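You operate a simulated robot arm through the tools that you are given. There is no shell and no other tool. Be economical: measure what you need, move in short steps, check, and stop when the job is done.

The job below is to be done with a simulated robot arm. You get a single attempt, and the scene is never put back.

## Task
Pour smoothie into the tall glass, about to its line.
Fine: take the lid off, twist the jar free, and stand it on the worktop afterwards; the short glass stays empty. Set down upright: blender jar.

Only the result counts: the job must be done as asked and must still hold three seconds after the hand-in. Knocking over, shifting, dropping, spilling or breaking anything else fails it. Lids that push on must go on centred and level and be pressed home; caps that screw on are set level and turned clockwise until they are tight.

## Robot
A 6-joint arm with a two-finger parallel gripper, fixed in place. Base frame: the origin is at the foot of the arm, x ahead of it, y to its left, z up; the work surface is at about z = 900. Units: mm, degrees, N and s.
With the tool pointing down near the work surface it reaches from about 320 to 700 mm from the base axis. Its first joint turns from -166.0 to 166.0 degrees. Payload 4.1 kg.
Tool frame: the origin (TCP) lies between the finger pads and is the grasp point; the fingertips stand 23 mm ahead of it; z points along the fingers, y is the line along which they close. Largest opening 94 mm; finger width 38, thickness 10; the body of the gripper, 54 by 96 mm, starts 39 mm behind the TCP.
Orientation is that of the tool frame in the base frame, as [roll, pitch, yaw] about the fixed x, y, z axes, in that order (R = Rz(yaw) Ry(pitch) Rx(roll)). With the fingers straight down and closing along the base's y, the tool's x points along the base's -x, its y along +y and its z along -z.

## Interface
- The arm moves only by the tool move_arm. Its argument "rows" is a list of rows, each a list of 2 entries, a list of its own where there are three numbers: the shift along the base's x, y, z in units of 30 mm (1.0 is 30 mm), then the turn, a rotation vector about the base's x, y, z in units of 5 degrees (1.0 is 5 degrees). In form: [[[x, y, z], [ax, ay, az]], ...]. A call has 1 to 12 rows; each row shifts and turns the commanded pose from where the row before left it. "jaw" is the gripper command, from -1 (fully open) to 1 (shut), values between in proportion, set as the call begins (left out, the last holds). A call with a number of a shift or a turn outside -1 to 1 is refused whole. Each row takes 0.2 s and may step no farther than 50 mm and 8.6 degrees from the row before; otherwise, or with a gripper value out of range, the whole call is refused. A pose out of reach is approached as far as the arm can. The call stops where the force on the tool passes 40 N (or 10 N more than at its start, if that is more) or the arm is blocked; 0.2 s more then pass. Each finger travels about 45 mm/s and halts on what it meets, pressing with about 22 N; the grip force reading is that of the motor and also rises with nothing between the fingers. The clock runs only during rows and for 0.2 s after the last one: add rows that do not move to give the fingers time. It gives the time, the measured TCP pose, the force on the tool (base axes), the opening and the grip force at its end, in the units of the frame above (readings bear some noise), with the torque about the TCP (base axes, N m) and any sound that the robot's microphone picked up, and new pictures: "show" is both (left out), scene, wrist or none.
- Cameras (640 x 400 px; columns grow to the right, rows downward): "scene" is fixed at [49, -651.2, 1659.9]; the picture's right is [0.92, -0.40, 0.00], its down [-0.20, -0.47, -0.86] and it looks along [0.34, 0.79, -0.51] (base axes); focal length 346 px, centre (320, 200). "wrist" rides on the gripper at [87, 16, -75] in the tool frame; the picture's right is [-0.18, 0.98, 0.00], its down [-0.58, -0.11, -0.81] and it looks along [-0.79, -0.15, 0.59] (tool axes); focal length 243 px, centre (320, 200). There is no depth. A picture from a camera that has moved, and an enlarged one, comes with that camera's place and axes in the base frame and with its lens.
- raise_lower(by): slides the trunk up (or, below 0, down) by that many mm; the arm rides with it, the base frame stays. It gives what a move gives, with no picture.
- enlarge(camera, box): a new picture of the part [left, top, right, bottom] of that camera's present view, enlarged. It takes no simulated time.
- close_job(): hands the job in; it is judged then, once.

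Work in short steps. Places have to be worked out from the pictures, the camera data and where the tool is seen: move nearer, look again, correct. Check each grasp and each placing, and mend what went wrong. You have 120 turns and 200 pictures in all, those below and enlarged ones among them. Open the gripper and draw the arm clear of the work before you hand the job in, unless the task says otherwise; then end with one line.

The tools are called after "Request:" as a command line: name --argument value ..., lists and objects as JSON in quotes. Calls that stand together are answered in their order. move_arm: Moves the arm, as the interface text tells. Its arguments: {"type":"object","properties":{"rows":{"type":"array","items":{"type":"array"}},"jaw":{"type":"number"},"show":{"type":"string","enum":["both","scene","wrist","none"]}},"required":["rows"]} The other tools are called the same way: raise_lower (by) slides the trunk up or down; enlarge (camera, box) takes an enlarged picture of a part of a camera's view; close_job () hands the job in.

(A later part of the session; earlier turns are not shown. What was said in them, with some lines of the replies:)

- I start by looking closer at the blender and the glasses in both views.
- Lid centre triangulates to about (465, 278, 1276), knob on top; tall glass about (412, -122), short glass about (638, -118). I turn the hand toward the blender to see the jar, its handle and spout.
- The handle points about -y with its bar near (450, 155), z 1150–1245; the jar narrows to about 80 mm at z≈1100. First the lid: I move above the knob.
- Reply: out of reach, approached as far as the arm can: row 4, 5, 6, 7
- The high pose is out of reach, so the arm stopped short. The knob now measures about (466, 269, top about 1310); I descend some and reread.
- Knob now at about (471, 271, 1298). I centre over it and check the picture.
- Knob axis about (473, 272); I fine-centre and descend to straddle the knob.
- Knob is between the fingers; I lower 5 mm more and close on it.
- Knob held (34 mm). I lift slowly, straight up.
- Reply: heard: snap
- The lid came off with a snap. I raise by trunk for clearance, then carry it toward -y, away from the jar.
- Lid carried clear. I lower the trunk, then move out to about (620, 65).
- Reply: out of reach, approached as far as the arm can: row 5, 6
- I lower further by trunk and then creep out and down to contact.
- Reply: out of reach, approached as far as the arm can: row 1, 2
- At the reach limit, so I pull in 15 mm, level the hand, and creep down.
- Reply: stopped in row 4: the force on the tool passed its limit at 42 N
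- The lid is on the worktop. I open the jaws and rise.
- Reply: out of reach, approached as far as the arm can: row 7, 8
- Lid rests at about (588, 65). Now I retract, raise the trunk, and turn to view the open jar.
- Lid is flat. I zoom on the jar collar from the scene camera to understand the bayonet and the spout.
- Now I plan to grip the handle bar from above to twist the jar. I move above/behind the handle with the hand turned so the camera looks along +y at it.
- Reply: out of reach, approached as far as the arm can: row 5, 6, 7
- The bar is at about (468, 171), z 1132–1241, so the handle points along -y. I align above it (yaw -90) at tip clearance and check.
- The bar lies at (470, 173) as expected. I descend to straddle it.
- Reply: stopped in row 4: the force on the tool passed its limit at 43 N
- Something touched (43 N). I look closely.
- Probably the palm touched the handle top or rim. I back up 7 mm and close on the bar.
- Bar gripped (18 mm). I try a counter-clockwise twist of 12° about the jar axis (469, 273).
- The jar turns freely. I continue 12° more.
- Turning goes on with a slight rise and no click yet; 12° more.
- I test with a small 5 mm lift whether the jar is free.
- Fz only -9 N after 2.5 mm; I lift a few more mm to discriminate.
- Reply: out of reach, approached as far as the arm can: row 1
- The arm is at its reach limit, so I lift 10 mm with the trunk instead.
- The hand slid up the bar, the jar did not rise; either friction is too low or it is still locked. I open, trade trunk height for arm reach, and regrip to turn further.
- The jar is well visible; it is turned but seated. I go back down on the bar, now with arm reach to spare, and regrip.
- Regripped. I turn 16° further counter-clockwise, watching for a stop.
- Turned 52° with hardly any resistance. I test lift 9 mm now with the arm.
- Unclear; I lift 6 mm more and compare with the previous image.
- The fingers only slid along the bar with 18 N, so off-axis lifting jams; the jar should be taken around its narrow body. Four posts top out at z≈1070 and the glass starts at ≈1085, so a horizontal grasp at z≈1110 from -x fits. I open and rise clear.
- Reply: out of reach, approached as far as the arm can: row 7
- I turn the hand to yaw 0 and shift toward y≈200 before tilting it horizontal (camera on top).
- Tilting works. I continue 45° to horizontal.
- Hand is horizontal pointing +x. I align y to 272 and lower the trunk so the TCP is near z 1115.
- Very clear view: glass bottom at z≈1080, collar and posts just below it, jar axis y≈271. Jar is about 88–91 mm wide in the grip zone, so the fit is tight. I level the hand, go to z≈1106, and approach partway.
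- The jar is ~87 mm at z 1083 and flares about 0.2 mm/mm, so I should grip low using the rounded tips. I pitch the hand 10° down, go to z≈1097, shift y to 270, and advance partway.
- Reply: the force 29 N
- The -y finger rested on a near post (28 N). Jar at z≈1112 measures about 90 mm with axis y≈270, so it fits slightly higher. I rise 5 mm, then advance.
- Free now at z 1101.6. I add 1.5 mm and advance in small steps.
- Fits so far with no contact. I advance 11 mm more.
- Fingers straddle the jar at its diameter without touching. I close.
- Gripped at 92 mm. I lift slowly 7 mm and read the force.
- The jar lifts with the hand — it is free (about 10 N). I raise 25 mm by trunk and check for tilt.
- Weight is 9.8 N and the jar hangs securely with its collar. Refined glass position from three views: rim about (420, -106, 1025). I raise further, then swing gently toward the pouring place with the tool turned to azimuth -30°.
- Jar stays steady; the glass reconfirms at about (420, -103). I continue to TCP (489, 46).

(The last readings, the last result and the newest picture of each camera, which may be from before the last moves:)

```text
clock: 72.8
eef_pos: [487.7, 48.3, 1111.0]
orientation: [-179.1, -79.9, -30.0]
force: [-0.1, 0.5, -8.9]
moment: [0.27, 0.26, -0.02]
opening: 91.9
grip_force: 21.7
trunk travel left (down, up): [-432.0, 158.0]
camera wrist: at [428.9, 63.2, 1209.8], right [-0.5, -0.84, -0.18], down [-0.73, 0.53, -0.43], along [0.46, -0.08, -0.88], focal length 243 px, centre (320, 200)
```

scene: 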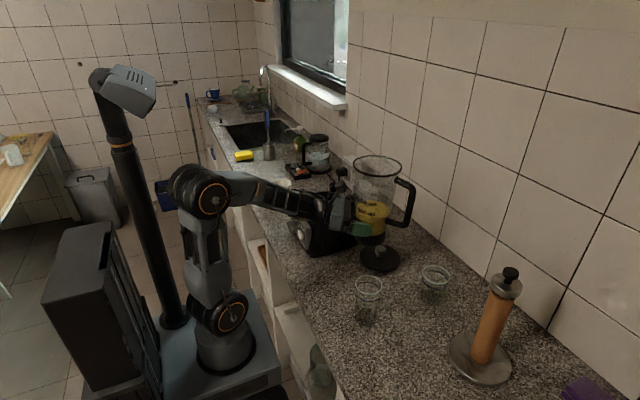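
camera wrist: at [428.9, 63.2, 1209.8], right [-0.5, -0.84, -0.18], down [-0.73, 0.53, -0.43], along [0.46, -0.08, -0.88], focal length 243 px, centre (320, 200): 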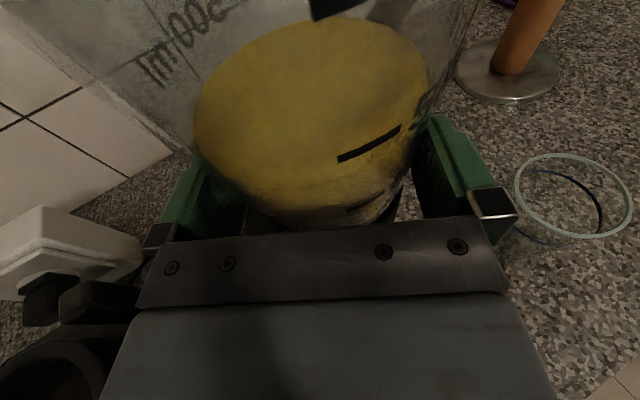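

Glass rim fixed at (420, -105). I shift back ~20 mm along the pour line and tilt 43° gently, still well short of spilling.

Request:
move_arm --rows '[[[0.16, 0.28, 0], [0.624, -0.36, 0]], [[0.16, 0.28, 0], [0.624, -0.36, 0]], [[0, 0, 0], [0.624, -0.36, 0]], [[0, 0, 0], [0.624, -0.36, 0]], [[0, 0, 0], [0.624, -0.36, 0]], [[0, 0, 0], [0.624, -0.36, 0]], [[0, 0, 0], [0.624, -0.36, 0]], [[0, 0, 0], [0.624, -0.36, 0]], [[0, 0, 0], [0.624, -0.36, 0]], [[0, 0, 0], [0.624, -0.36, 0]], [[0, 0, 0], [0.4, -0.23, 0]], [[0, 0, 0], [0, 0, 0]]]'

Request:
enlarge --camera "scene" --box '[310, 140, 450, 330]'

```text
clock: 75.4
eef_pos: [498.3, 65.7, 1111.0]
orientation: [-101.5, -50.6, -104.0]
force: [0.4, -0.2, -10.3]
moment: [0.25, 0.21, 0.0]
opening: 91.5
grip_force: 22.1
trunk travel left (down, up): [-432.0, 158.0]
camera wrist: at [410.1, 29.6, 1177.7], right [-0.34, -0.56, -0.75], down [-0.6, 0.75, -0.28], along [0.72, 0.36, -0.59], focal length 243 px, centre (320, 200)
```

scene: 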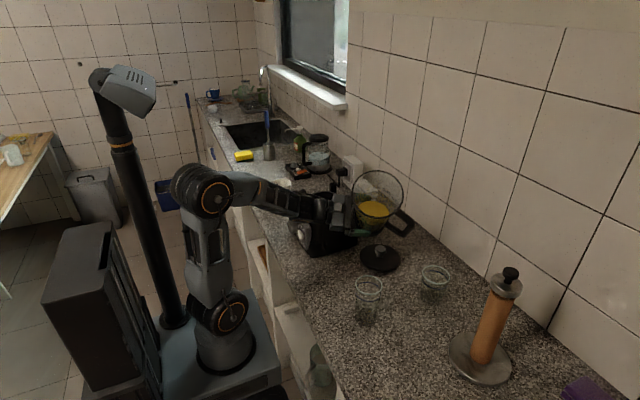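
wrist: 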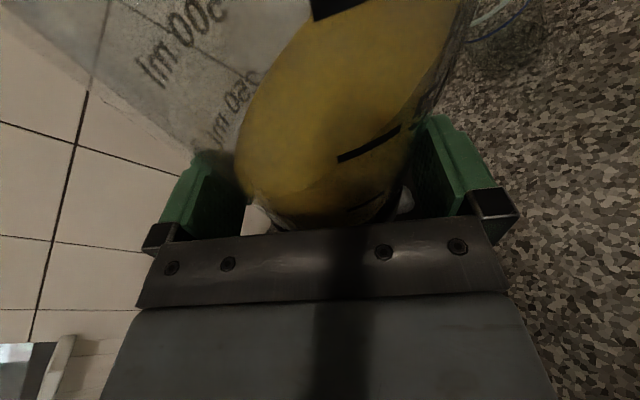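

```text
2.11 times, centred on (380, 235) of scene
camera zoom: at [49.0, -651.2, 1659.9], right [0.92, -0.4, 0.0], down [-0.2, -0.47, -0.86], along [0.34, 0.79, -0.51], focal length 729 px, centre (194, 126)
```

zoom: 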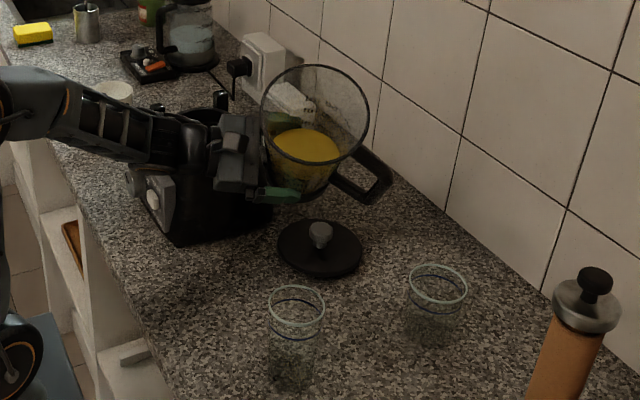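

Pose and lip match the prediction. Spilling should start near 72–75°. I shift back 10 mm, lower slightly and tilt to about 66°.

Request:
move_arm --rows '[[[0.08, 0.14, -0.2], [0.624, -0.36, 0]], [[0.08, 0.14, -0.2], [0.624, -0.36, 0]], [[0, 0, -0.1], [0.624, -0.36, 0]], [[0, 0, 0], [0.624, -0.36, 0]], [[0, 0, 0], [0.624, -0.36, 0]], [[0, 0, 0], [0.624, -0.36, 0]], [[0, 0, 0], [0.5, -0.29, 0]], [[0, 0, 0], [0.4, -0.23, 0]], [[0, 0, 0], [0, 0, 0]]]'

Request:
enlarge --camera "scene" --box '[310, 170, 450, 340]'

```text
clock: 77.4
eef_pos: [500.7, 71.2, 1095.4]
orientation: [-93.6, -24.4, -109.0]
force: [-0.1, -0.2, -9.5]
moment: [0.3, 0.2, 0.01]
opening: 91.9
grip_force: 21.6
trunk travel left (down, up): [-432.0, 158.0]
camera wrist: at [402.2, 18.4, 1121.2], right [-0.14, -0.2, -0.97], down [-0.56, 0.82, -0.1], along [0.82, 0.53, -0.23], focal length 243 px, centre (320, 200)
```

scene: 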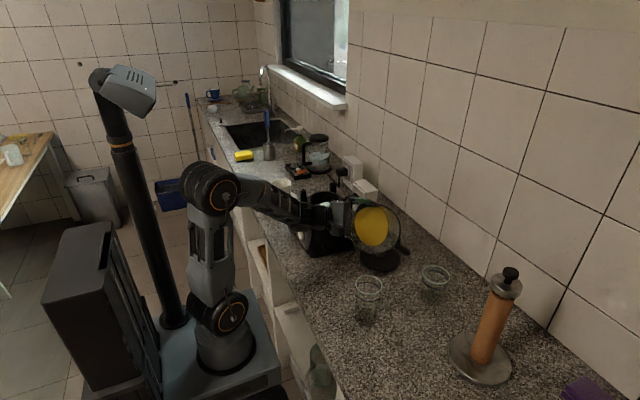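
wrist: 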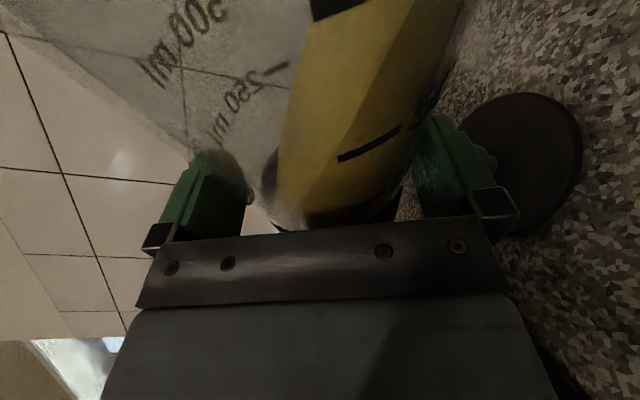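

```text
2.35 times, centred on (380, 255) of scene
camera zoom: at [49.0, -651.2, 1659.9], right [0.92, -0.4, 0.0], down [-0.2, -0.47, -0.86], along [0.34, 0.79, -0.51], focal length 815 px, centre (179, 71)
```

zoom: 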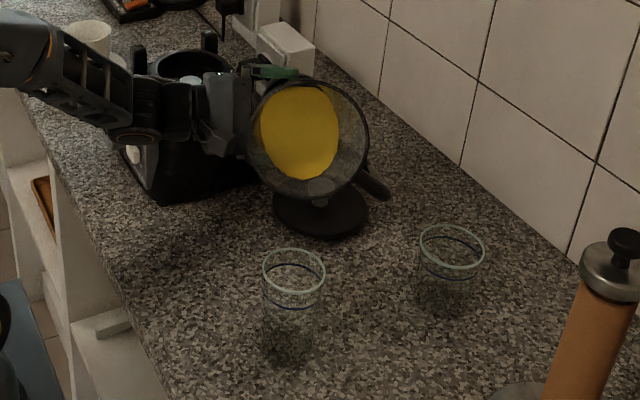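

Lip lies ~7 mm too far along the hand axis (jar leans a bit to its handle), so I correct that and tilt to ~70°.

Request:
move_arm --rows '[[[-0.17, 0.1, 0], [0.26, -0.15, 0]], [[0, 0, 0], [0.26, -0.15, 0]], [[0, 0, 0], [0.26, -0.15, 0]], [[0, 0, 0], [0.26, -0.15, 0]], [[0, 0, 0], [0, 0, 0]]]' --show "none"

Request:
enlarge --camera "scene" --box '[330, 180, 430, 330]'

```text
clock: 78.6
eef_pos: [497.7, 74.4, 1095.8]
orientation: [-92.3, -18.6, -109.4]
force: [-0.4, -0.2, -9.0]
moment: [0.29, 0.2, 0.02]
opening: 92.1
grip_force: 22.5
trunk travel left (down, up): [-432.0, 158.0]
```

```text
2.67 times, centred on (380, 255) of scene
camera zoom: at [49.0, -651.2, 1659.9], right [0.92, -0.4, 0.0], down [-0.2, -0.47, -0.86], along [0.34, 0.79, -0.51], focal length 924 px, centre (160, 53)
```

zoom: 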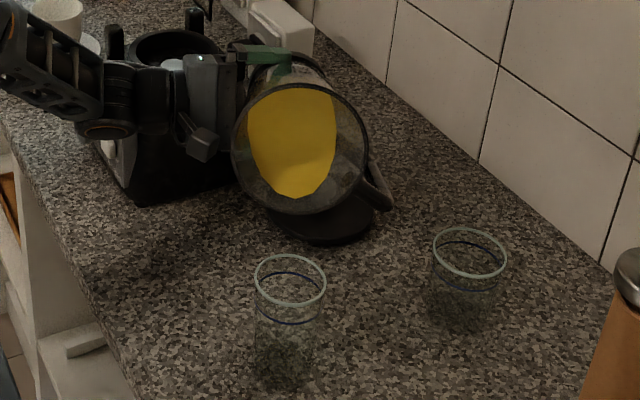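

Liquid is close to the lip. I add 2.5° and look.

Request:
move_arm --rows '[[[0, 0, 0], [0.22, -0.125, 0]], [[0, 0, 0], [0.22, -0.125, 0]], [[0, 0, 0], [0, 0, 0]]]' --show "none"

Request:
enlarge --camera "scene" --box '[330, 180, 430, 330]'

```text
clock: 79.4
eef_pos: [495.7, 75.9, 1097.2]
orientation: [-92.0, -16.1, -109.6]
force: [1.0, 1.0, -10.7]
moment: [0.28, 0.21, 0.01]
opening: 92.2
grip_force: 22.2
trunk travel left (down, up): [-432.0, 158.0]
```

```text
2.67 times, centred on (380, 255) of scene
camera zoom: at [49.0, -651.2, 1659.9], right [0.92, -0.4, 0.0], down [-0.2, -0.47, -0.86], along [0.34, 0.79, -0.51], focal length 924 px, centre (160, 53)
```

zoom: 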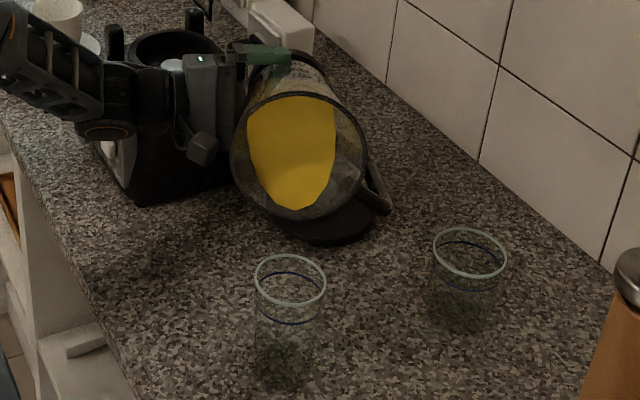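

Lip sits ~14 mm before the glass centre, on line. I lower 12 mm and add 2° more.

Request:
move_arm --rows '[[[0, 0, -0.2], [0, 0, 0]], [[0, 0, -0.2], [0.17, -0.1, 0]], [[0, 0, 0], [0.17, -0.1, 0]], [[0, 0, 0], [0, 0, 0]]]' --show "none"

Request:
enlarge --camera "scene" --box '[330, 180, 430, 330]'

```text
clock: 80.4
eef_pos: [497.1, 75.9, 1083.1]
orientation: [-91.6, -14.1, -109.8]
force: [0.2, 0.1, -10.6]
moment: [0.25, 0.2, 0.0]
opening: 92.2
grip_force: 22.0
trunk travel left (down, up): [-432.0, 158.0]
```

```text
2.67 times, centred on (380, 255) of scene
camera zoom: at [49.0, -651.2, 1659.9], right [0.92, -0.4, 0.0], down [-0.2, -0.47, -0.86], along [0.34, 0.79, -0.51], focal length 924 px, centre (160, 53)
```

zoom: 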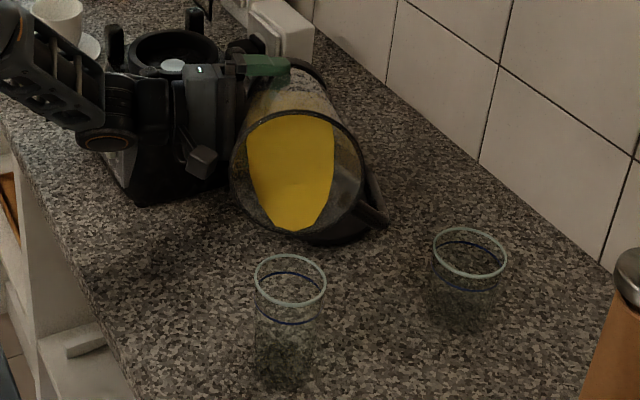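

Liquid is at the lip now. I add 1.5° and hold briefly.

Request:
move_arm --rows '[[[0, 0, 0], [0.26, -0.15, 0]], [[0, 0, 0], [0, 0, 0]], [[0, 0, 0], [0, 0, 0]]]' --show "none"

Request:
enlarge --camera "scene" --box '[330, 180, 430, 330]'

```text
clock: 81.2
eef_pos: [498.0, 75.7, 1082.7]
orientation: [-91.3, -12.7, -109.7]
force: [0.6, -0.1, -10.0]
moment: [0.29, 0.22, 0.01]
opening: 92.0
grip_force: 22.5
trunk travel left (down, up): [-432.0, 158.0]
```

```text
2.67 times, centred on (380, 255) of scene
camera zoom: at [49.0, -651.2, 1659.9], right [0.92, -0.4, 0.0], down [-0.2, -0.47, -0.86], along [0.34, 0.79, -0.51], focal length 924 px, centre (160, 53)
```

zoom: 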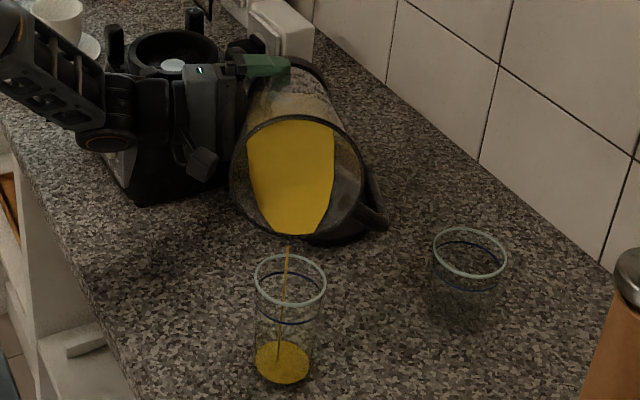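

A thin stream is falling cleanly into the tall glass. I hold for a while and watch.

Request:
move_arm --rows '[[[0, 0, 0], [0, 0, 0]], [[0, 0, 0], [0, 0, 0]], [[0, 0, 0], [0, 0, 0]], [[0, 0, 0], [0, 0, 0]], [[0, 0, 0], [0, 0, 0]]]' --show "none"

Request:
enlarge --camera "scene" --box '[330, 180, 430, 330]'

```text
clock: 82.4
eef_pos: [495.8, 75.9, 1083.8]
orientation: [-91.3, -12.8, -109.9]
force: [-0.1, -0.3, -9.5]
moment: [0.24, 0.21, 0.02]
opening: 92.1
grip_force: 22.2
trunk travel left (down, up): [-432.0, 158.0]
```

```text
2.67 times, centred on (380, 255) of scene
camera zoom: at [49.0, -651.2, 1659.9], right [0.92, -0.4, 0.0], down [-0.2, -0.47, -0.86], along [0.34, 0.79, -0.51], focal length 924 px, centre (160, 53)
```

zoom: 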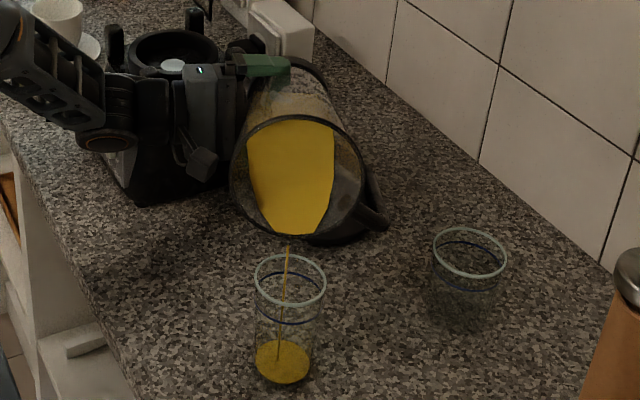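

Flow tapers off with the level equalised. I tilt 2° more with 3 mm rise and wait.

Request:
move_arm --rows '[[[0, 0, 0.1], [0.17, -0.1, 0]], [[0, 0, 0], [0.17, -0.1, 0]], [[0, 0, 0], [0, 0, 0]], [[0, 0, 0], [0, 0, 0]], [[0, 0, 0], [0, 0, 0]], [[0, 0, 0], [0, 0, 0]]]' --show "none"

Request:
enlarge --camera "scene" --box '[330, 180, 430, 330]'

```text
clock: 83.8
eef_pos: [496.8, 74.4, 1086.1]
orientation: [-90.9, -10.7, -109.9]
force: [0.7, -0.3, -9.9]
moment: [0.26, 0.24, -0.01]
opening: 92.1
grip_force: 21.9
trunk travel left (down, up): [-432.0, 158.0]
```

```text
2.67 times, centred on (380, 255) of scene
camera zoom: at [49.0, -651.2, 1659.9], right [0.92, -0.4, 0.0], down [-0.2, -0.47, -0.86], along [0.34, 0.79, -0.51], focal length 924 px, centre (160, 53)
```

zoom: 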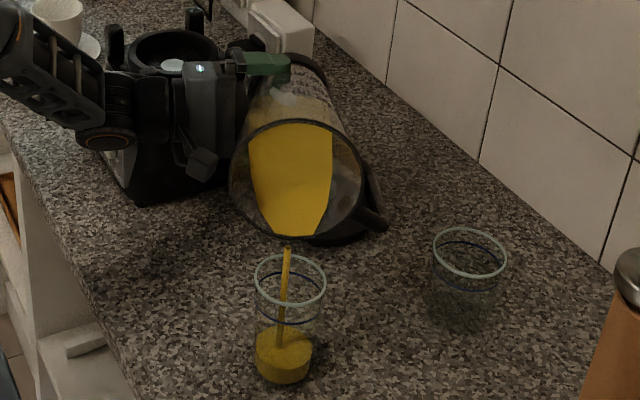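

Good flow; level ~25 mm. I hold a little longer, adding 1°.

Request:
move_arm --rows '[[[0, 0, 0.07], [0.17, -0.1, 0]], [[0, 0, 0], [0, 0, 0]], [[0, 0, 0], [0, 0, 0]], [[0, 0, 0], [0, 0, 0]], [[0, 0, 0], [0, 0, 0]], [[0, 0, 0], [0, 0, 0]]]' --show "none"

Request:
enlarge --camera "scene" --box '[330, 180, 430, 330]'

```text
clock: 85.2
eef_pos: [497.2, 75.1, 1088.5]
orientation: [-90.7, -9.8, -109.9]
force: [0.0, 0.3, -8.6]
moment: [0.24, 0.18, 0.01]
opening: 92.0
grip_force: 21.6
trunk travel left (down, up): [-432.0, 158.0]
```

```text
2.67 times, centred on (380, 255) of scene
camera zoom: at [49.0, -651.2, 1659.9], right [0.92, -0.4, 0.0], down [-0.2, -0.47, -0.86], along [0.34, 0.79, -0.51], focal length 924 px, centre (160, 53)
```

zoom: 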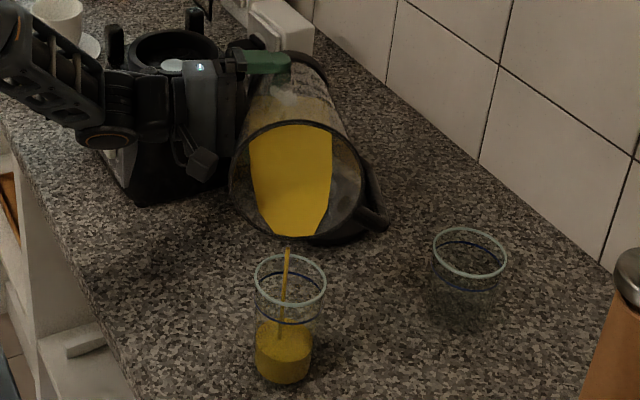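

Level ~40 mm and steady. I continue with 1.5° more.

Request:
move_arm --rows '[[[0, 0, 0.1], [0.26, -0.15, 0]], [[0, 0, 0], [0, 0, 0]], [[0, 0, 0], [0, 0, 0]], [[0, 0, 0], [0, 0, 0]], [[0, 0, 0], [0, 0, 0]], [[0, 0, 0], [0, 0, 0]], [[0, 0, 0], [0, 0, 0]]]' --show "none"

Request:
enlarge --camera "scene" --box '[330, 180, 430, 330]'

```text
clock: 86.8
eef_pos: [496.7, 74.2, 1093.0]
orientation: [-90.5, -8.4, -109.9]
force: [0.3, -1.0, -8.9]
moment: [0.24, 0.17, 0.06]
opening: 92.1
grip_force: 22.2
trunk travel left (down, up): [-432.0, 158.0]
```

```text
2.67 times, centred on (380, 255) of scene
camera zoom: at [49.0, -651.2, 1659.9], right [0.92, -0.4, 0.0], down [-0.2, -0.47, -0.86], along [0.34, 0.79, -0.51], focal length 924 px, centre (160, 53)
```

zoom: 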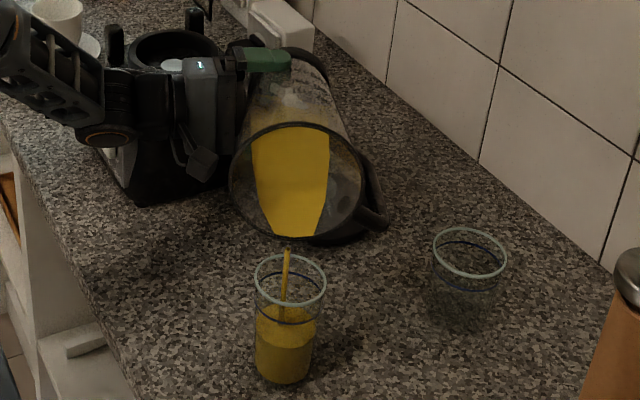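

About 55% of the way to the line. I continue with 1.5° more.

Request:
move_arm --rows '[[[0, 0, 0.1], [0.26, -0.15, 0]], [[0, 0, 0], [0, 0, 0]], [[0, 0, 0], [0, 0, 0]], [[0, 0, 0], [0, 0, 0]], [[0, 0, 0], [0, 0, 0]], [[0, 0, 0], [0, 0, 0]], [[0, 0, 0], [0, 0, 0]]]' --show "none"

Request:
enlarge --camera "scene" --box '[345, 260, 395, 335]'

```text
clock: 88.4
eef_pos: [497.4, 76.0, 1096.0]
orientation: [-90.2, -6.8, -110.0]
force: [-0.1, 0.4, -7.5]
moment: [0.19, 0.16, -0.02]
opening: 92.0
grip_force: 21.8
trunk travel left (down, up): [-432.0, 158.0]
```

```text
5.33 times, centred on (370, 298) of scene
camera zoom: at [49.0, -651.2, 1659.9], right [0.92, -0.4, 0.0], down [-0.2, -0.47, -0.86], along [0.34, 0.79, -0.51], focal length 1847 px, centre (53, -320)
```

zoom: 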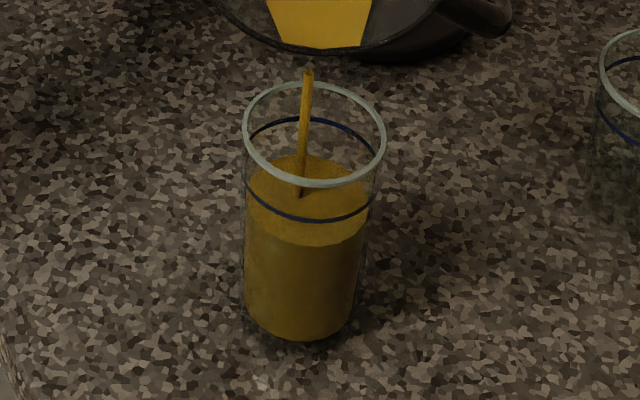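

About 75% now. I add 1° and hold 1.2 s.

Request:
move_arm --rows '[[[0, 0, 0.07], [0.17, -0.1, 0]], [[0, 0, 0], [0, 0, 0]], [[0, 0, 0], [0, 0, 0]], [[0, 0, 0], [0, 0, 0]], [[0, 0, 0], [0, 0, 0]]]' --show "none"

Request:
enlarge --camera "scene" --box '[345, 260, 395, 335]'

```text
clock: 89.6
eef_pos: [498.0, 75.5, 1097.4]
orientation: [-89.9, -5.9, -109.9]
force: [-0.5, -0.5, -7.5]
moment: [0.19, 0.14, -0.02]
opening: 91.9
grip_force: 22.1
trunk travel left (down, up): [-432.0, 158.0]
```

```text
5.33 times, centred on (370, 298) of scene
camera zoom: at [49.0, -651.2, 1659.9], right [0.92, -0.4, 0.0], down [-0.2, -0.47, -0.86], along [0.34, 0.79, -0.51], focal length 1847 px, centre (53, -320)
```

zoom: 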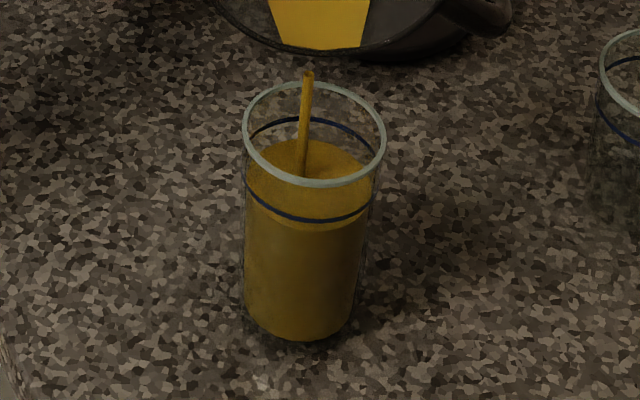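

Nearly there (~87%). I hold 0.6 s more and then tilt back 13° to stop the flow.

Request:
move_arm --rows '[[[0, 0, 0], [0, 0, 0]], [[0, 0, 0], [0, 0, 0]], [[0, 0, 0], [0, 0, 0]], [[0, 0, 0], [-0.69, 0.4, 0]], [[0, 0, 0], [-0.82, 0.475, 0]], [[0, 0, 0], [-0.82, 0.475, 0]]]' --show "none"

Request:
enlarge --camera "scene" --box '[345, 260, 395, 335]'

```text
clock: 91.0
eef_pos: [497.3, 75.2, 1096.9]
orientation: [-92.5, -19.2, -109.5]
force: [0.1, -0.2, -8.0]
moment: [0.24, 0.18, -0.01]
opening: 91.9
grip_force: 21.8
trunk travel left (down, up): [-432.0, 158.0]
```

```text
5.33 times, centred on (370, 298) of scene
camera zoom: at [49.0, -651.2, 1659.9], right [0.92, -0.4, 0.0], down [-0.2, -0.47, -0.86], along [0.34, 0.79, -0.51], focal length 1847 px, centre (53, -320)
```

zoom: 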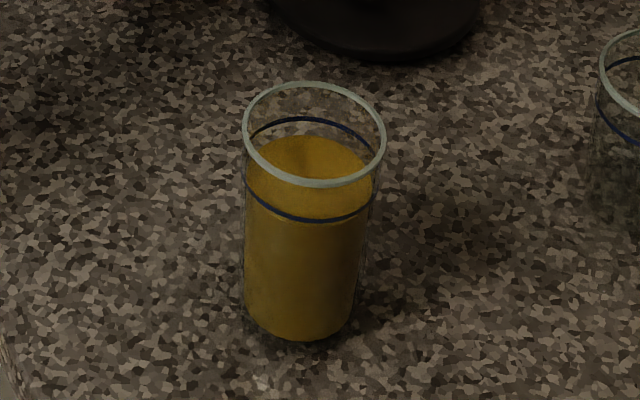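

Level is about 5–6 mm under the line. I top up: tilt back in, hold 0.7 s, and retreat.

Request:
move_arm --rows '[[[0, 0, 0], [0.82, -0.475, 0]], [[0, 0, 0], [0.82, -0.475, 0]], [[0, 0, 0], [0.69, -0.4, 0]], [[0, 0, 0], [0, 0, 0]], [[0, 0, 0], [0, 0, 0]], [[0, 0, 0], [0, 0, 0]], [[0, 0, 0], [0, 0, 0]], [[0, 0, 0], [-0.69, 0.4, 0]], [[0, 0, 0], [-0.82, 0.475, 0]], [[0, 0, 0], [-0.82, 0.475, 0]]]' --show "none"

Request:
enlarge --camera "scene" --box '[345, 260, 395, 335]'

```text
clock: 93.2
eef_pos: [497.0, 75.1, 1096.5]
orientation: [-92.7, -19.2, -109.3]
force: [0.1, -0.9, -7.0]
moment: [0.16, 0.18, 0.01]
opening: 91.9
grip_force: 21.8
trunk travel left (down, up): [-432.0, 158.0]
```

```text
5.33 times, centred on (370, 298) of scene
camera zoom: at [49.0, -651.2, 1659.9], right [0.92, -0.4, 0.0], down [-0.2, -0.47, -0.86], along [0.34, 0.79, -0.51], focal length 1847 px, centre (53, -320)
```

zoom: 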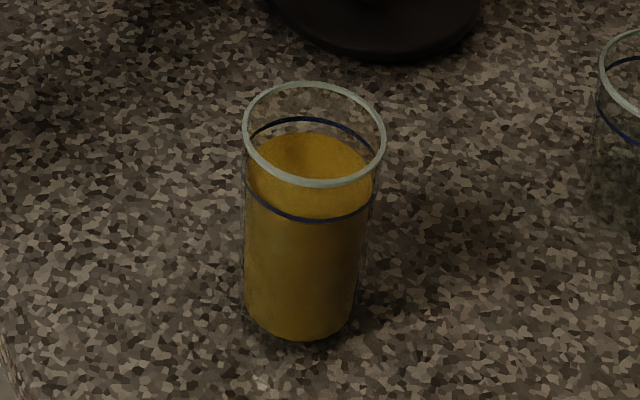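

Only ~1 mm gained; still ~5 mm below the line. I repeat with 1.5° more tilt and ~1 s hold.

Request:
move_arm --rows '[[[0, 0, 0], [0.84, -0.485, 0]], [[0, 0, 0.05], [0.84, -0.485, 0]], [[0, 0, 0.05], [0.84, -0.485, 0]], [[0, 0, 0], [0, 0, 0]], [[0, 0, 0], [0, 0, 0]], [[0, 0, 0], [0, 0, 0]], [[0, 0, 0], [0, 0, 0]], [[0, 0, 0], [0, 0, 0]], [[0, 0, 0], [-0.84, 0.485, 0]], [[0, 0, 0], [-0.84, 0.485, 0]], [[0, 0, 0], [-0.84, 0.485, 0]]]' --show "none"

Request:
enlarge --camera "scene" --box '[345, 260, 395, 335]'

```text
clock: 95.6
eef_pos: [496.1, 75.5, 1099.6]
orientation: [-92.6, -19.1, -109.4]
force: [0.0, 0.5, -7.4]
moment: [0.2, 0.17, -0.01]
opening: 92.0
grip_force: 21.8
trunk travel left (down, up): [-432.0, 158.0]
```

```text
5.33 times, centred on (370, 298) of scene
camera zoom: at [49.0, -651.2, 1659.9], right [0.92, -0.4, 0.0], down [-0.2, -0.47, -0.86], along [0.34, 0.79, -0.51], focal length 1847 px, centre (53, -320)
```

zoom: 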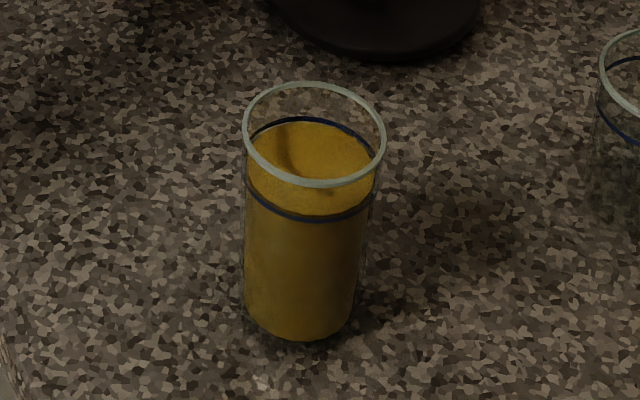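

Level is at the line. I tilt the jar back upright (60° now, rest after a check).

Request:
move_arm --rows '[[[0, 0, 0.3], [-0.86, 0.5, 0]], [[0, 0, 0.3], [-0.86, 0.5, 0]], [[0, 0, 0.3], [-0.86, 0.5, 0]], [[0, 0, 0.3], [-0.86, 0.5, 0]], [[0, 0, 0.3], [-0.86, 0.5, 0]], [[0, 0, 0.3], [-0.86, 0.5, 0]], [[0, 0, 0.3], [-0.86, 0.5, 0]], [[0, 0, 0.3], [-0.86, 0.5, 0]], [[0, 0, 0.3], [-0.86, 0.5, 0]], [[0, 0, 0.3], [-0.86, 0.5, 0]], [[0, 0, 0], [-0.86, 0.5, 0]], [[0, 0, 0], [-0.86, 0.5, 0]]]' --show "scene"

```text
clock: 98.2
eef_pos: [495.2, 74.2, 1190.0]
orientation: [-131.9, -75.3, -76.2]
force: [0.7, -0.6, -7.4]
moment: [0.13, 0.2, 0.01]
opening: 91.7
grip_force: 21.8
trunk travel left (down, up): [-432.0, 158.0]
```

scene: 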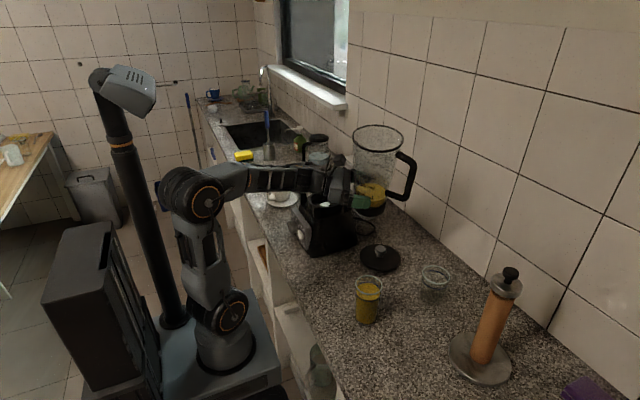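

I finish the last ~10° and compare with the upright orientation.

Request:
move_arm --rows '[[[0, 0, 0], [-0.86, 0.5, 0]], [[0, 0, 0], [-0.86, 0.5, 0]], [[0, 0, 0], [0, 0, 0]]]'

Request:
enlarge --camera "scene" --box '[320, 110, 440, 240]'

```text
clock: 99.0
eef_pos: [495.5, 74.1, 1190.8]
orientation: [-173.9, -79.8, -35.1]
force: [-0.1, 0.5, -7.4]
moment: [0.17, 0.18, -0.01]
opening: 91.7
grip_force: 21.8
trunk travel left (down, up): [-432.0, 158.0]
camera wrist: at [436.3, 88.9, 1288.6], right [-0.51, -0.84, -0.2], down [-0.73, 0.54, -0.43], along [0.47, -0.07, -0.88], focal length 243 px, centre (320, 200)
```

scene: 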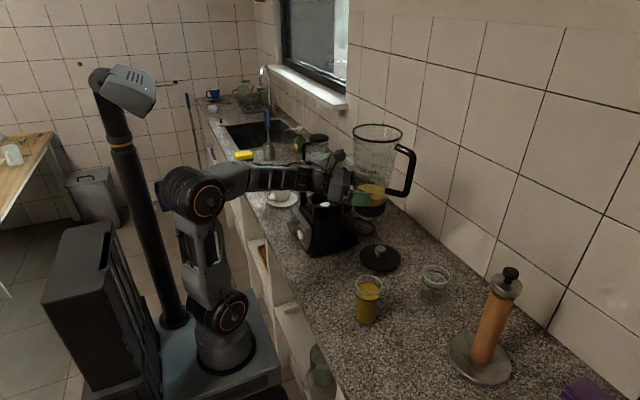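
wrist: 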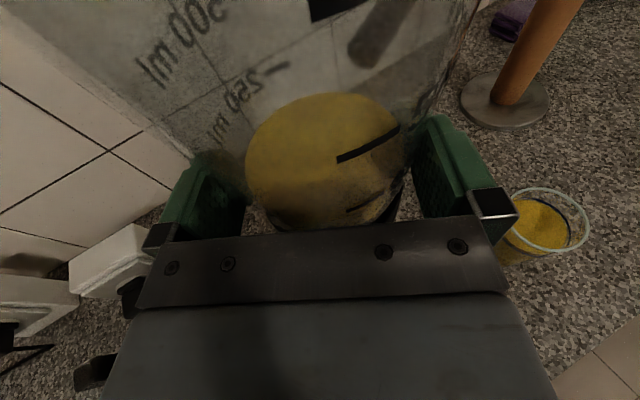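

```text
3.08 times, centred on (380, 175) of scene
camera zoom: at [49.0, -651.2, 1659.9], right [0.92, -0.4, 0.0], down [-0.2, -0.47, -0.86], along [0.34, 0.79, -0.51], focal length 1066 px, centre (135, 277)
```

zoom: 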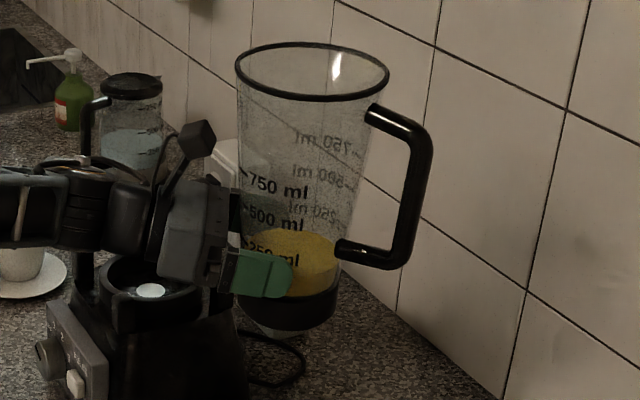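

The jar is nearly upright with residual ~1°. I will set it down at about (470, 30), clear of lid and glass: correct 1°, move there, then lower by trunk.

Request:
move_arm --rows '[[[-0.3, -0.3, 0], [-0.17, 0.1, 0]], [[-0.5, -0.45, 0], [0, 0, 0]], [[-0.5, -0.45, 0], [0, 0, 0]], [[0, 0, 0], [0, 0, 0]]]' --show "none"

Request:
raise_lower --by -150

Request:
move_arm --rows '[[[0, 0, 0], [0, 0, 0]]]'

Request:
enlarge --camera "scene" --box '[300, 130, 440, 320]'

```text
clock: 100.0
eef_pos: [456.0, 39.5, 1191.7]
orientation: [-179.2, -79.8, -30.0]
force: [0.3, -0.5, -7.7]
moment: [0.16, 0.17, 0.0]
opening: 91.9
grip_force: 21.8
trunk travel left (down, up): [-432.0, 158.0]
```

```text
clock: 101.7
eef_pos: [456.1, 39.7, 1041.8]
orientation: [-179.0, -79.9, -30.2]
force: [-0.9, 0.0, -7.5]
moment: [0.17, 0.21, -0.05]
opening: 91.7
grip_force: 21.8
trunk travel left (down, up): [-282.0, 308.0]
```

```text
clock: 102.1
eef_pos: [456.1, 40.1, 1041.5]
orientation: [-179.1, -79.9, -30.1]
force: [-0.1, -0.1, -7.2]
moment: [0.16, 0.15, 0.01]
opening: 92.1
grip_force: 22.1
trunk travel left (down, up): [-282.0, 308.0]
camera wrist: at [397.5, 55.2, 1139.4], right [-0.51, -0.84, -0.18], down [-0.73, 0.53, -0.43], along [0.46, -0.08, -0.88], focal length 243 px, centre (320, 200)
```

scene: 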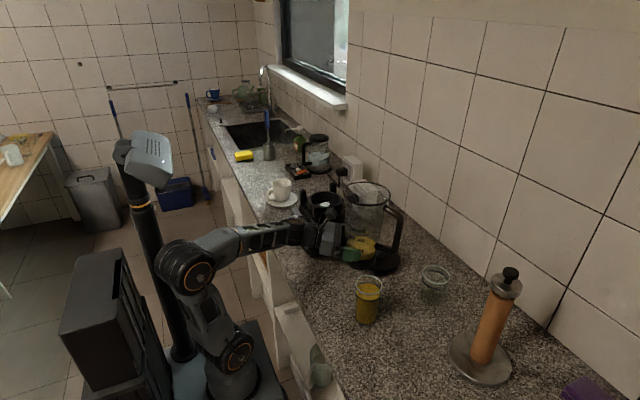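
wrist: 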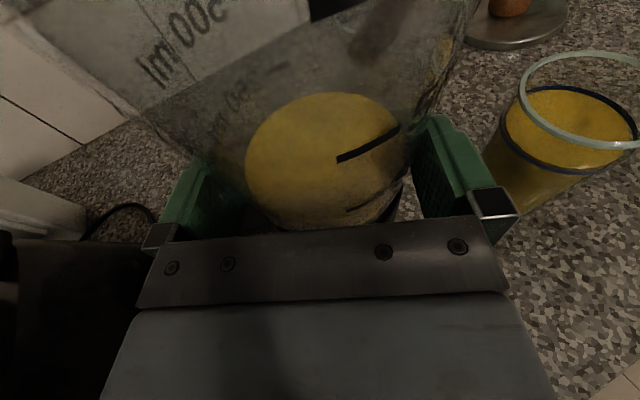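

```text
2.11 times, centred on (370, 225) of scene
camera zoom: at [49.0, -651.2, 1659.9], right [0.92, -0.4, 0.0], down [-0.2, -0.47, -0.86], along [0.34, 0.79, -0.51], focal length 729 px, centre (215, 147)
```

zoom: 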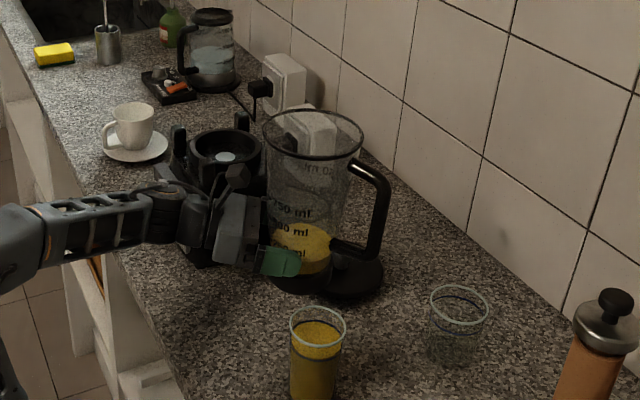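

All clear; the level in the glass is right at its line. I lower 55 mm by trunk, then creep down by arm until contact.

Request:
raise_lower --by -55

Request:
move_arm --rows '[[[0, 0, -0.2], [0, 0, 0]], [[0, 0, -0.2], [0, 0, 0]], [[0, 0, -0.15], [0, 0, 0]], [[0, 0, 0], [0, 0, 0]]]'

Request:
enlarge --camera "scene" --box '[300, 160, 440, 320]'

```text
clock: 103.1
eef_pos: [456.5, 40.9, 985.3]
orientation: [-179.1, -79.8, -30.1]
force: [0.3, 0.4, -7.1]
moment: [0.16, 0.23, 0.0]
opening: 91.9
grip_force: 22.4
trunk travel left (down, up): [-227.0, 363.0]
```

```text
clock: 104.1
eef_pos: [456.9, 40.5, 968.5]
orientation: [-179.0, -79.8, -30.1]
force: [-0.4, -0.1, -6.9]
moment: [0.13, 0.18, -0.01]
opening: 91.8
grip_force: 21.7
trunk travel left (down, up): [-227.0, 363.0]
camera wrist: at [397.6, 54.9, 1067.1], right [-0.51, -0.84, -0.18], down [-0.73, 0.53, -0.43], along [0.46, -0.08, -0.88], focal length 243 px, centre (320, 200)
```

scene: 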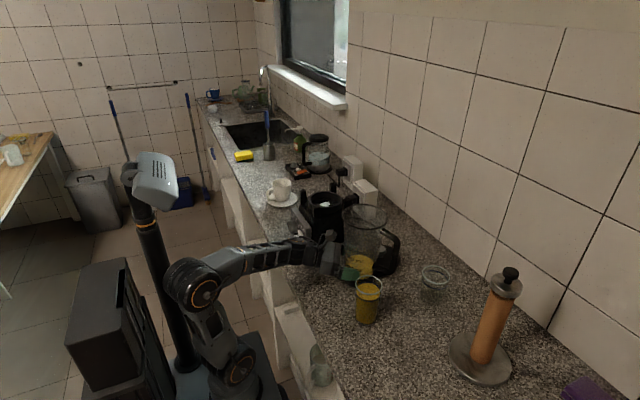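
wrist: 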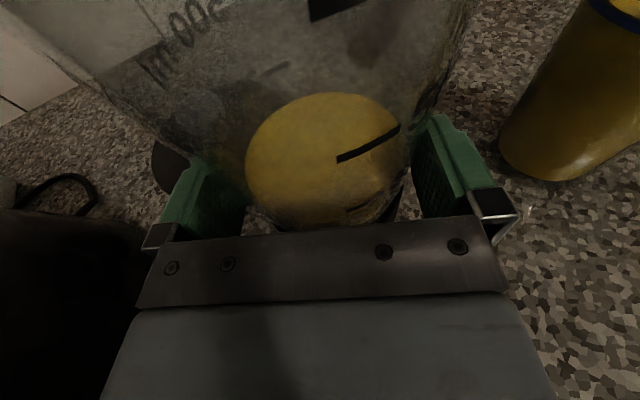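

```text
2.50 times, centred on (370, 240) of scene
camera zoom: at [49.0, -651.2, 1659.9], right [0.92, -0.4, 0.0], down [-0.2, -0.47, -0.86], along [0.34, 0.79, -0.51], focal length 866 px, centre (195, 100)
```

zoom: 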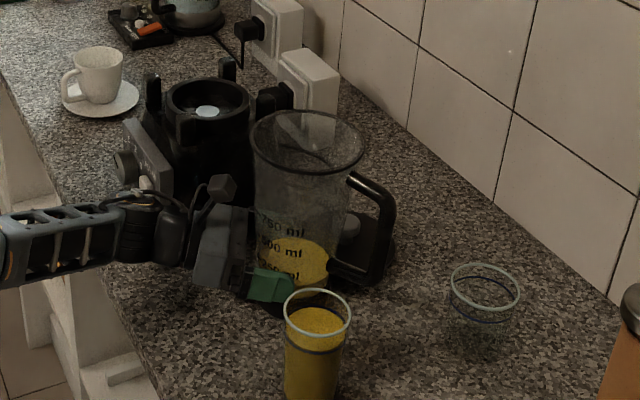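

Still airborne (Fz ≈ -7). I continue downward in small steps.

Request:
move_arm --rows '[[[0, 0, -0.1], [0, 0, 0]], [[0, 0, -0.1], [0, 0, 0]], [[0, 0, -0.1], [0, 0, 0]], [[0, 0, 0], [0, 0, 0]]]' --show "none"

```text
clock: 105.1
eef_pos: [455.4, 40.8, 962.8]
orientation: [-178.5, -80.0, -30.5]
force: [-6.4, 4.1, 14.6]
moment: [-0.06, -0.27, 0.24]
opening: 91.7
grip_force: 22.0
trunk travel left (down, up): [-227.0, 363.0]
```

Contact made (pressing ~20 N). I check the view before releasing.

Request:
move_arm --rows '[[[0, 0, 0.07], [0, 0, 0]], [[0, 0, 0], [0, 0, 0]]]'

Request:
enlarge --camera "scene" --box '[330, 190, 410, 290]'

```text
clock: 105.7
eef_pos: [455.2, 40.5, 962.1]
orientation: [-179.3, -79.8, -29.6]
force: [-0.4, 5.1, 5.4]
moment: [-0.13, -0.24, 0.17]
opening: 91.3
grip_force: 22.3
trunk travel left (down, up): [-227.0, 363.0]
camera wrist: at [397.3, 55.8, 1060.6], right [-0.51, -0.84, -0.18], down [-0.73, 0.53, -0.43], along [0.46, -0.08, -0.88], focal length 243 px, centre (320, 200)
```

scene: 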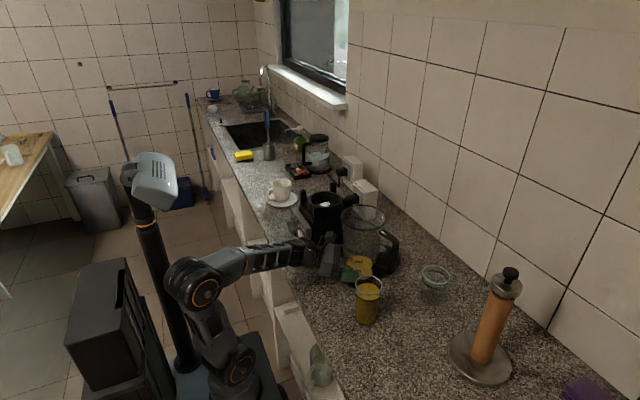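
wrist: 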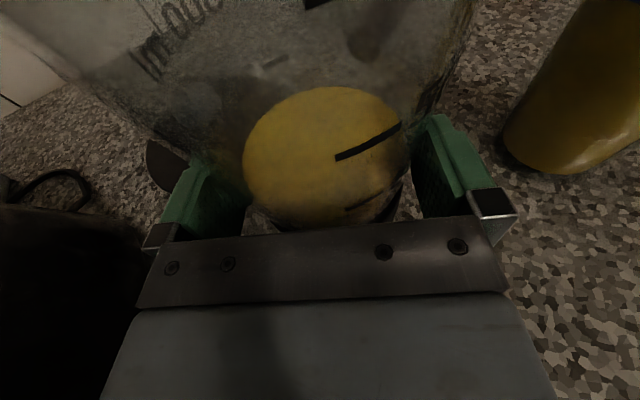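

```text
4.00 times, centred on (370, 240) of scene
camera zoom: at [49.0, -651.2, 1659.9], right [0.92, -0.4, 0.0], down [-0.2, -0.47, -0.86], along [0.34, 0.79, -0.51], focal length 1385 px, centre (120, 40)
```

zoom: 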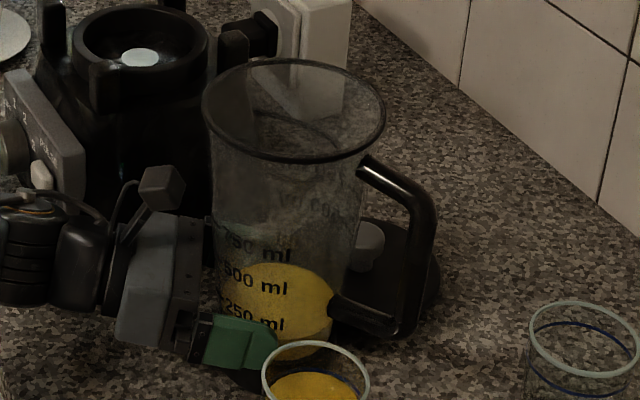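

The jar stands on the worktop. I open the fingers and check that it settles.

Request:
move_arm --rows '[[[0, 0, 0], [0, 0, 0]], [[0, 0, 0], [0, 0, 0]], [[0, 0, 0], [0, 0, 0]]]' --jaw -1

Request:
enlarge --camera "wrist" --box '[180, 60, 520, 240]'

```text
clock: 106.5
eef_pos: [455.8, 40.0, 963.3]
orientation: [-179.1, -79.8, -30.1]
force: [-0.2, 0.2, 0.4]
moment: [0.0, -0.02, -0.04]
opening: 94.4
grip_force: 0.1
trunk travel left (down, up): [-227.0, 363.0]
camera wrist: at [397.4, 55.1, 1060.9], right [-0.51, -0.84, -0.18], down [-0.73, 0.53, -0.43], along [0.46, -0.08, -0.88], focal length 243 px, centre (320, 200)
```

scene: 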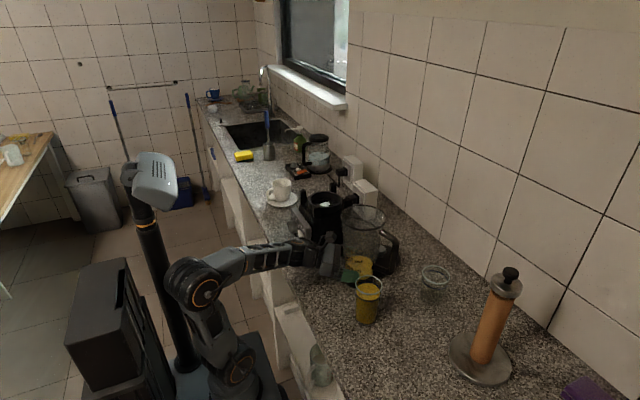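
wrist: 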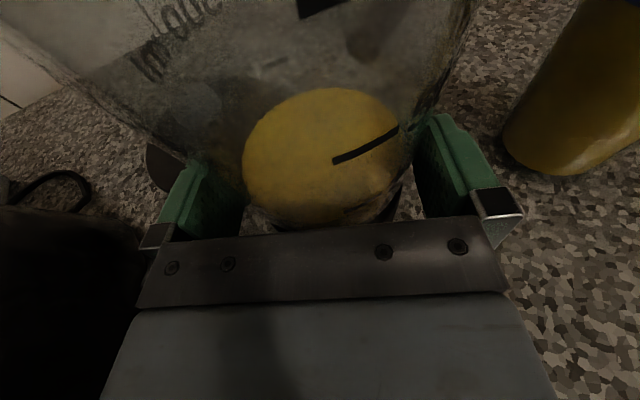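

```text
1.88 times, centred on (350, 150) of wrist
camera zoom: at [397.4, 55.1, 1060.9], right [-0.51, -0.84, -0.18], down [-0.73, 0.53, -0.43], along [0.46, -0.08, -0.88], focal length 457 px, centre (264, 294)
```

zoom: 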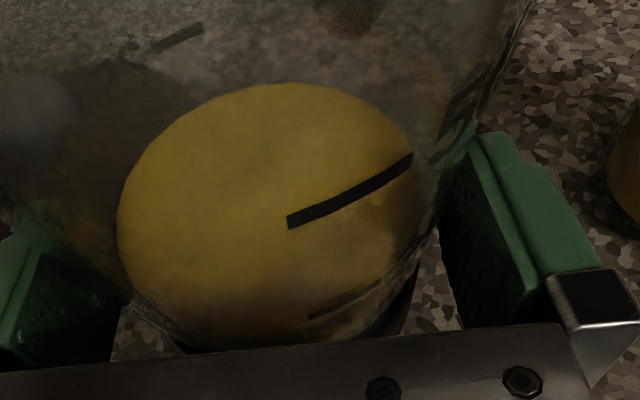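

Released with zero force. I drop 3 mm (narrower jar) and back off slowly along the tool axis.

Request:
move_arm --rows '[[[0, 0, -0.1], [0, 0, 0]], [[-0.14, 0.08, 0], [0, 0, 0]], [[-0.14, 0.08, 0], [0, 0, 0]], [[-0.2, 0.115, 0], [0, 0, 0]], [[-0.2, 0.115, 0], [0, 0, 0]], [[0, 0, 0], [0, 0, 0]]]'

```text
clock: 107.9
eef_pos: [436.4, 52.2, 960.4]
orientation: [-179.1, -79.8, -30.1]
force: [-0.4, -0.5, 0.1]
moment: [-0.02, 0.02, -0.03]
opening: 93.7
grip_force: 0.0
trunk travel left (down, up): [-227.0, 363.0]
camera wrist: at [377.1, 66.6, 1058.6], right [-0.51, -0.84, -0.18], down [-0.73, 0.53, -0.43], along [0.46, -0.08, -0.88], focal length 243 px, centre (320, 200)
```

scene: 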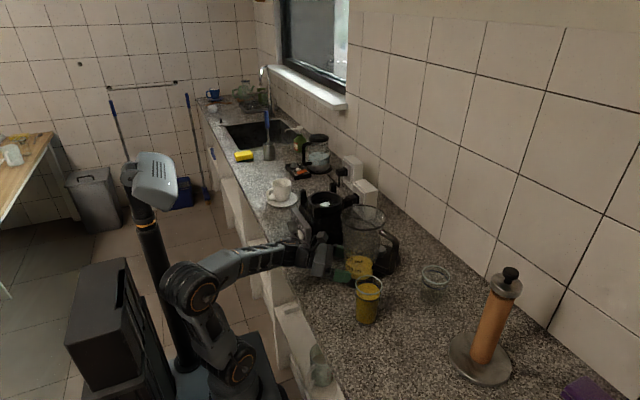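
wrist: 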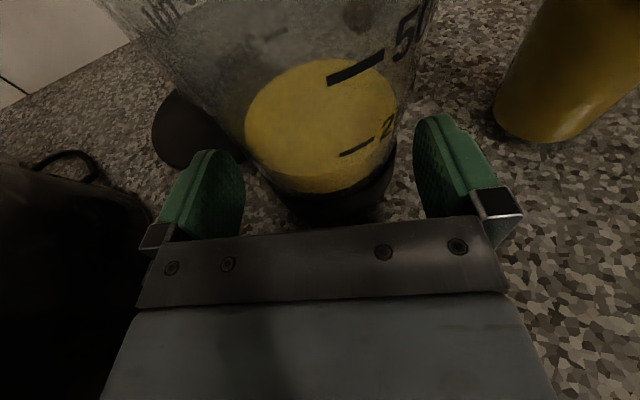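

Clear of the jar. I back off further and raise the arm.

Request:
move_arm --rows '[[[-0.5, 0.2, 0], [0, 0, 0]], [[-0.6, 0.2, 0], [0, 0, 0]], [[-0.6, 0.2, 0], [0, 0, 0]], [[-0.3, 0, 0.3], [0, 0, 0]], [[0, 0, 0], [0, 0, 0]]]' --show "none"

Request:
raise_lower --by 250

Request:
move_arm --rows '[[[0, 0, 0], [0, 0, 0]], [[0, 0, 0], [0, 0, 0]]]'

Request:
enlarge --camera "scene" --box '[290, 170, 450, 340]'

```text
clock: 109.1
eef_pos: [375.7, 70.3, 967.5]
orientation: [-179.1, -79.8, -30.1]
force: [0.6, -0.4, 0.1]
moment: [0.0, 0.0, 0.0]
opening: 93.9
grip_force: 0.0
trunk travel left (down, up): [-227.0, 363.0]
```

```text
clock: 111.7
eef_pos: [374.6, 70.3, 1218.0]
orientation: [-179.0, -79.9, -30.1]
force: [-0.1, -0.2, 0.1]
moment: [0.01, 0.02, 0.0]
opening: 94.1
grip_force: 0.0
trunk travel left (down, up): [-477.0, 113.0]
```

```text
clock: 112.3
eef_pos: [376.0, 70.4, 1217.8]
orientation: [-179.0, -80.0, -30.2]
force: [-0.3, 0.1, 0.4]
moment: [0.02, -0.01, 0.02]
opening: 94.0
grip_force: 0.1
trunk travel left (down, up): [-477.0, 113.0]
camera wrist: at [316.9, 85.0, 1316.3], right [-0.51, -0.84, -0.18], down [-0.73, 0.53, -0.43], along [0.46, -0.08, -0.88], focal length 243 px, centre (320, 200)
```

scene: 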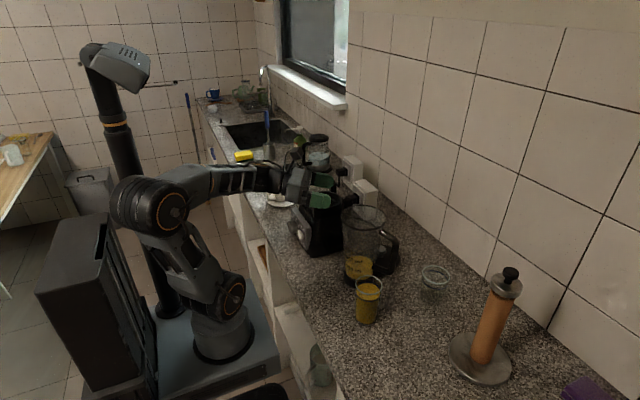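
wrist: 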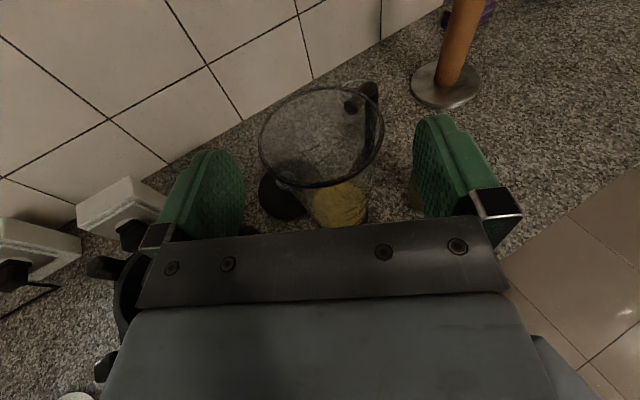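

```text
2.35 times, centred on (370, 255) of scene
camera zoom: at [49.0, -651.2, 1659.9], right [0.92, -0.4, 0.0], down [-0.2, -0.47, -0.86], along [0.34, 0.79, -0.51], focal length 815 px, centre (202, 71)
```

zoom: 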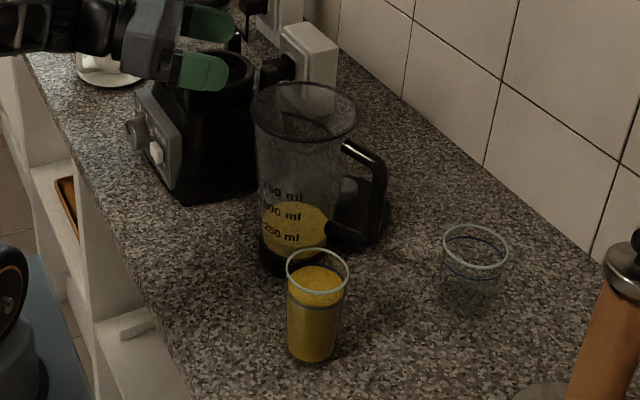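

The jar stands upright, the tall glass is filled to its line, the short glass is empty, and the lid lies flat. The gripper is open and clear, so I hand in.

Request:
close_job

```text
The job is handed in.
```

The tall glass is filled to about its line, the blender jar stands upright on the worktop beside its lid, and the short glass is still empty.
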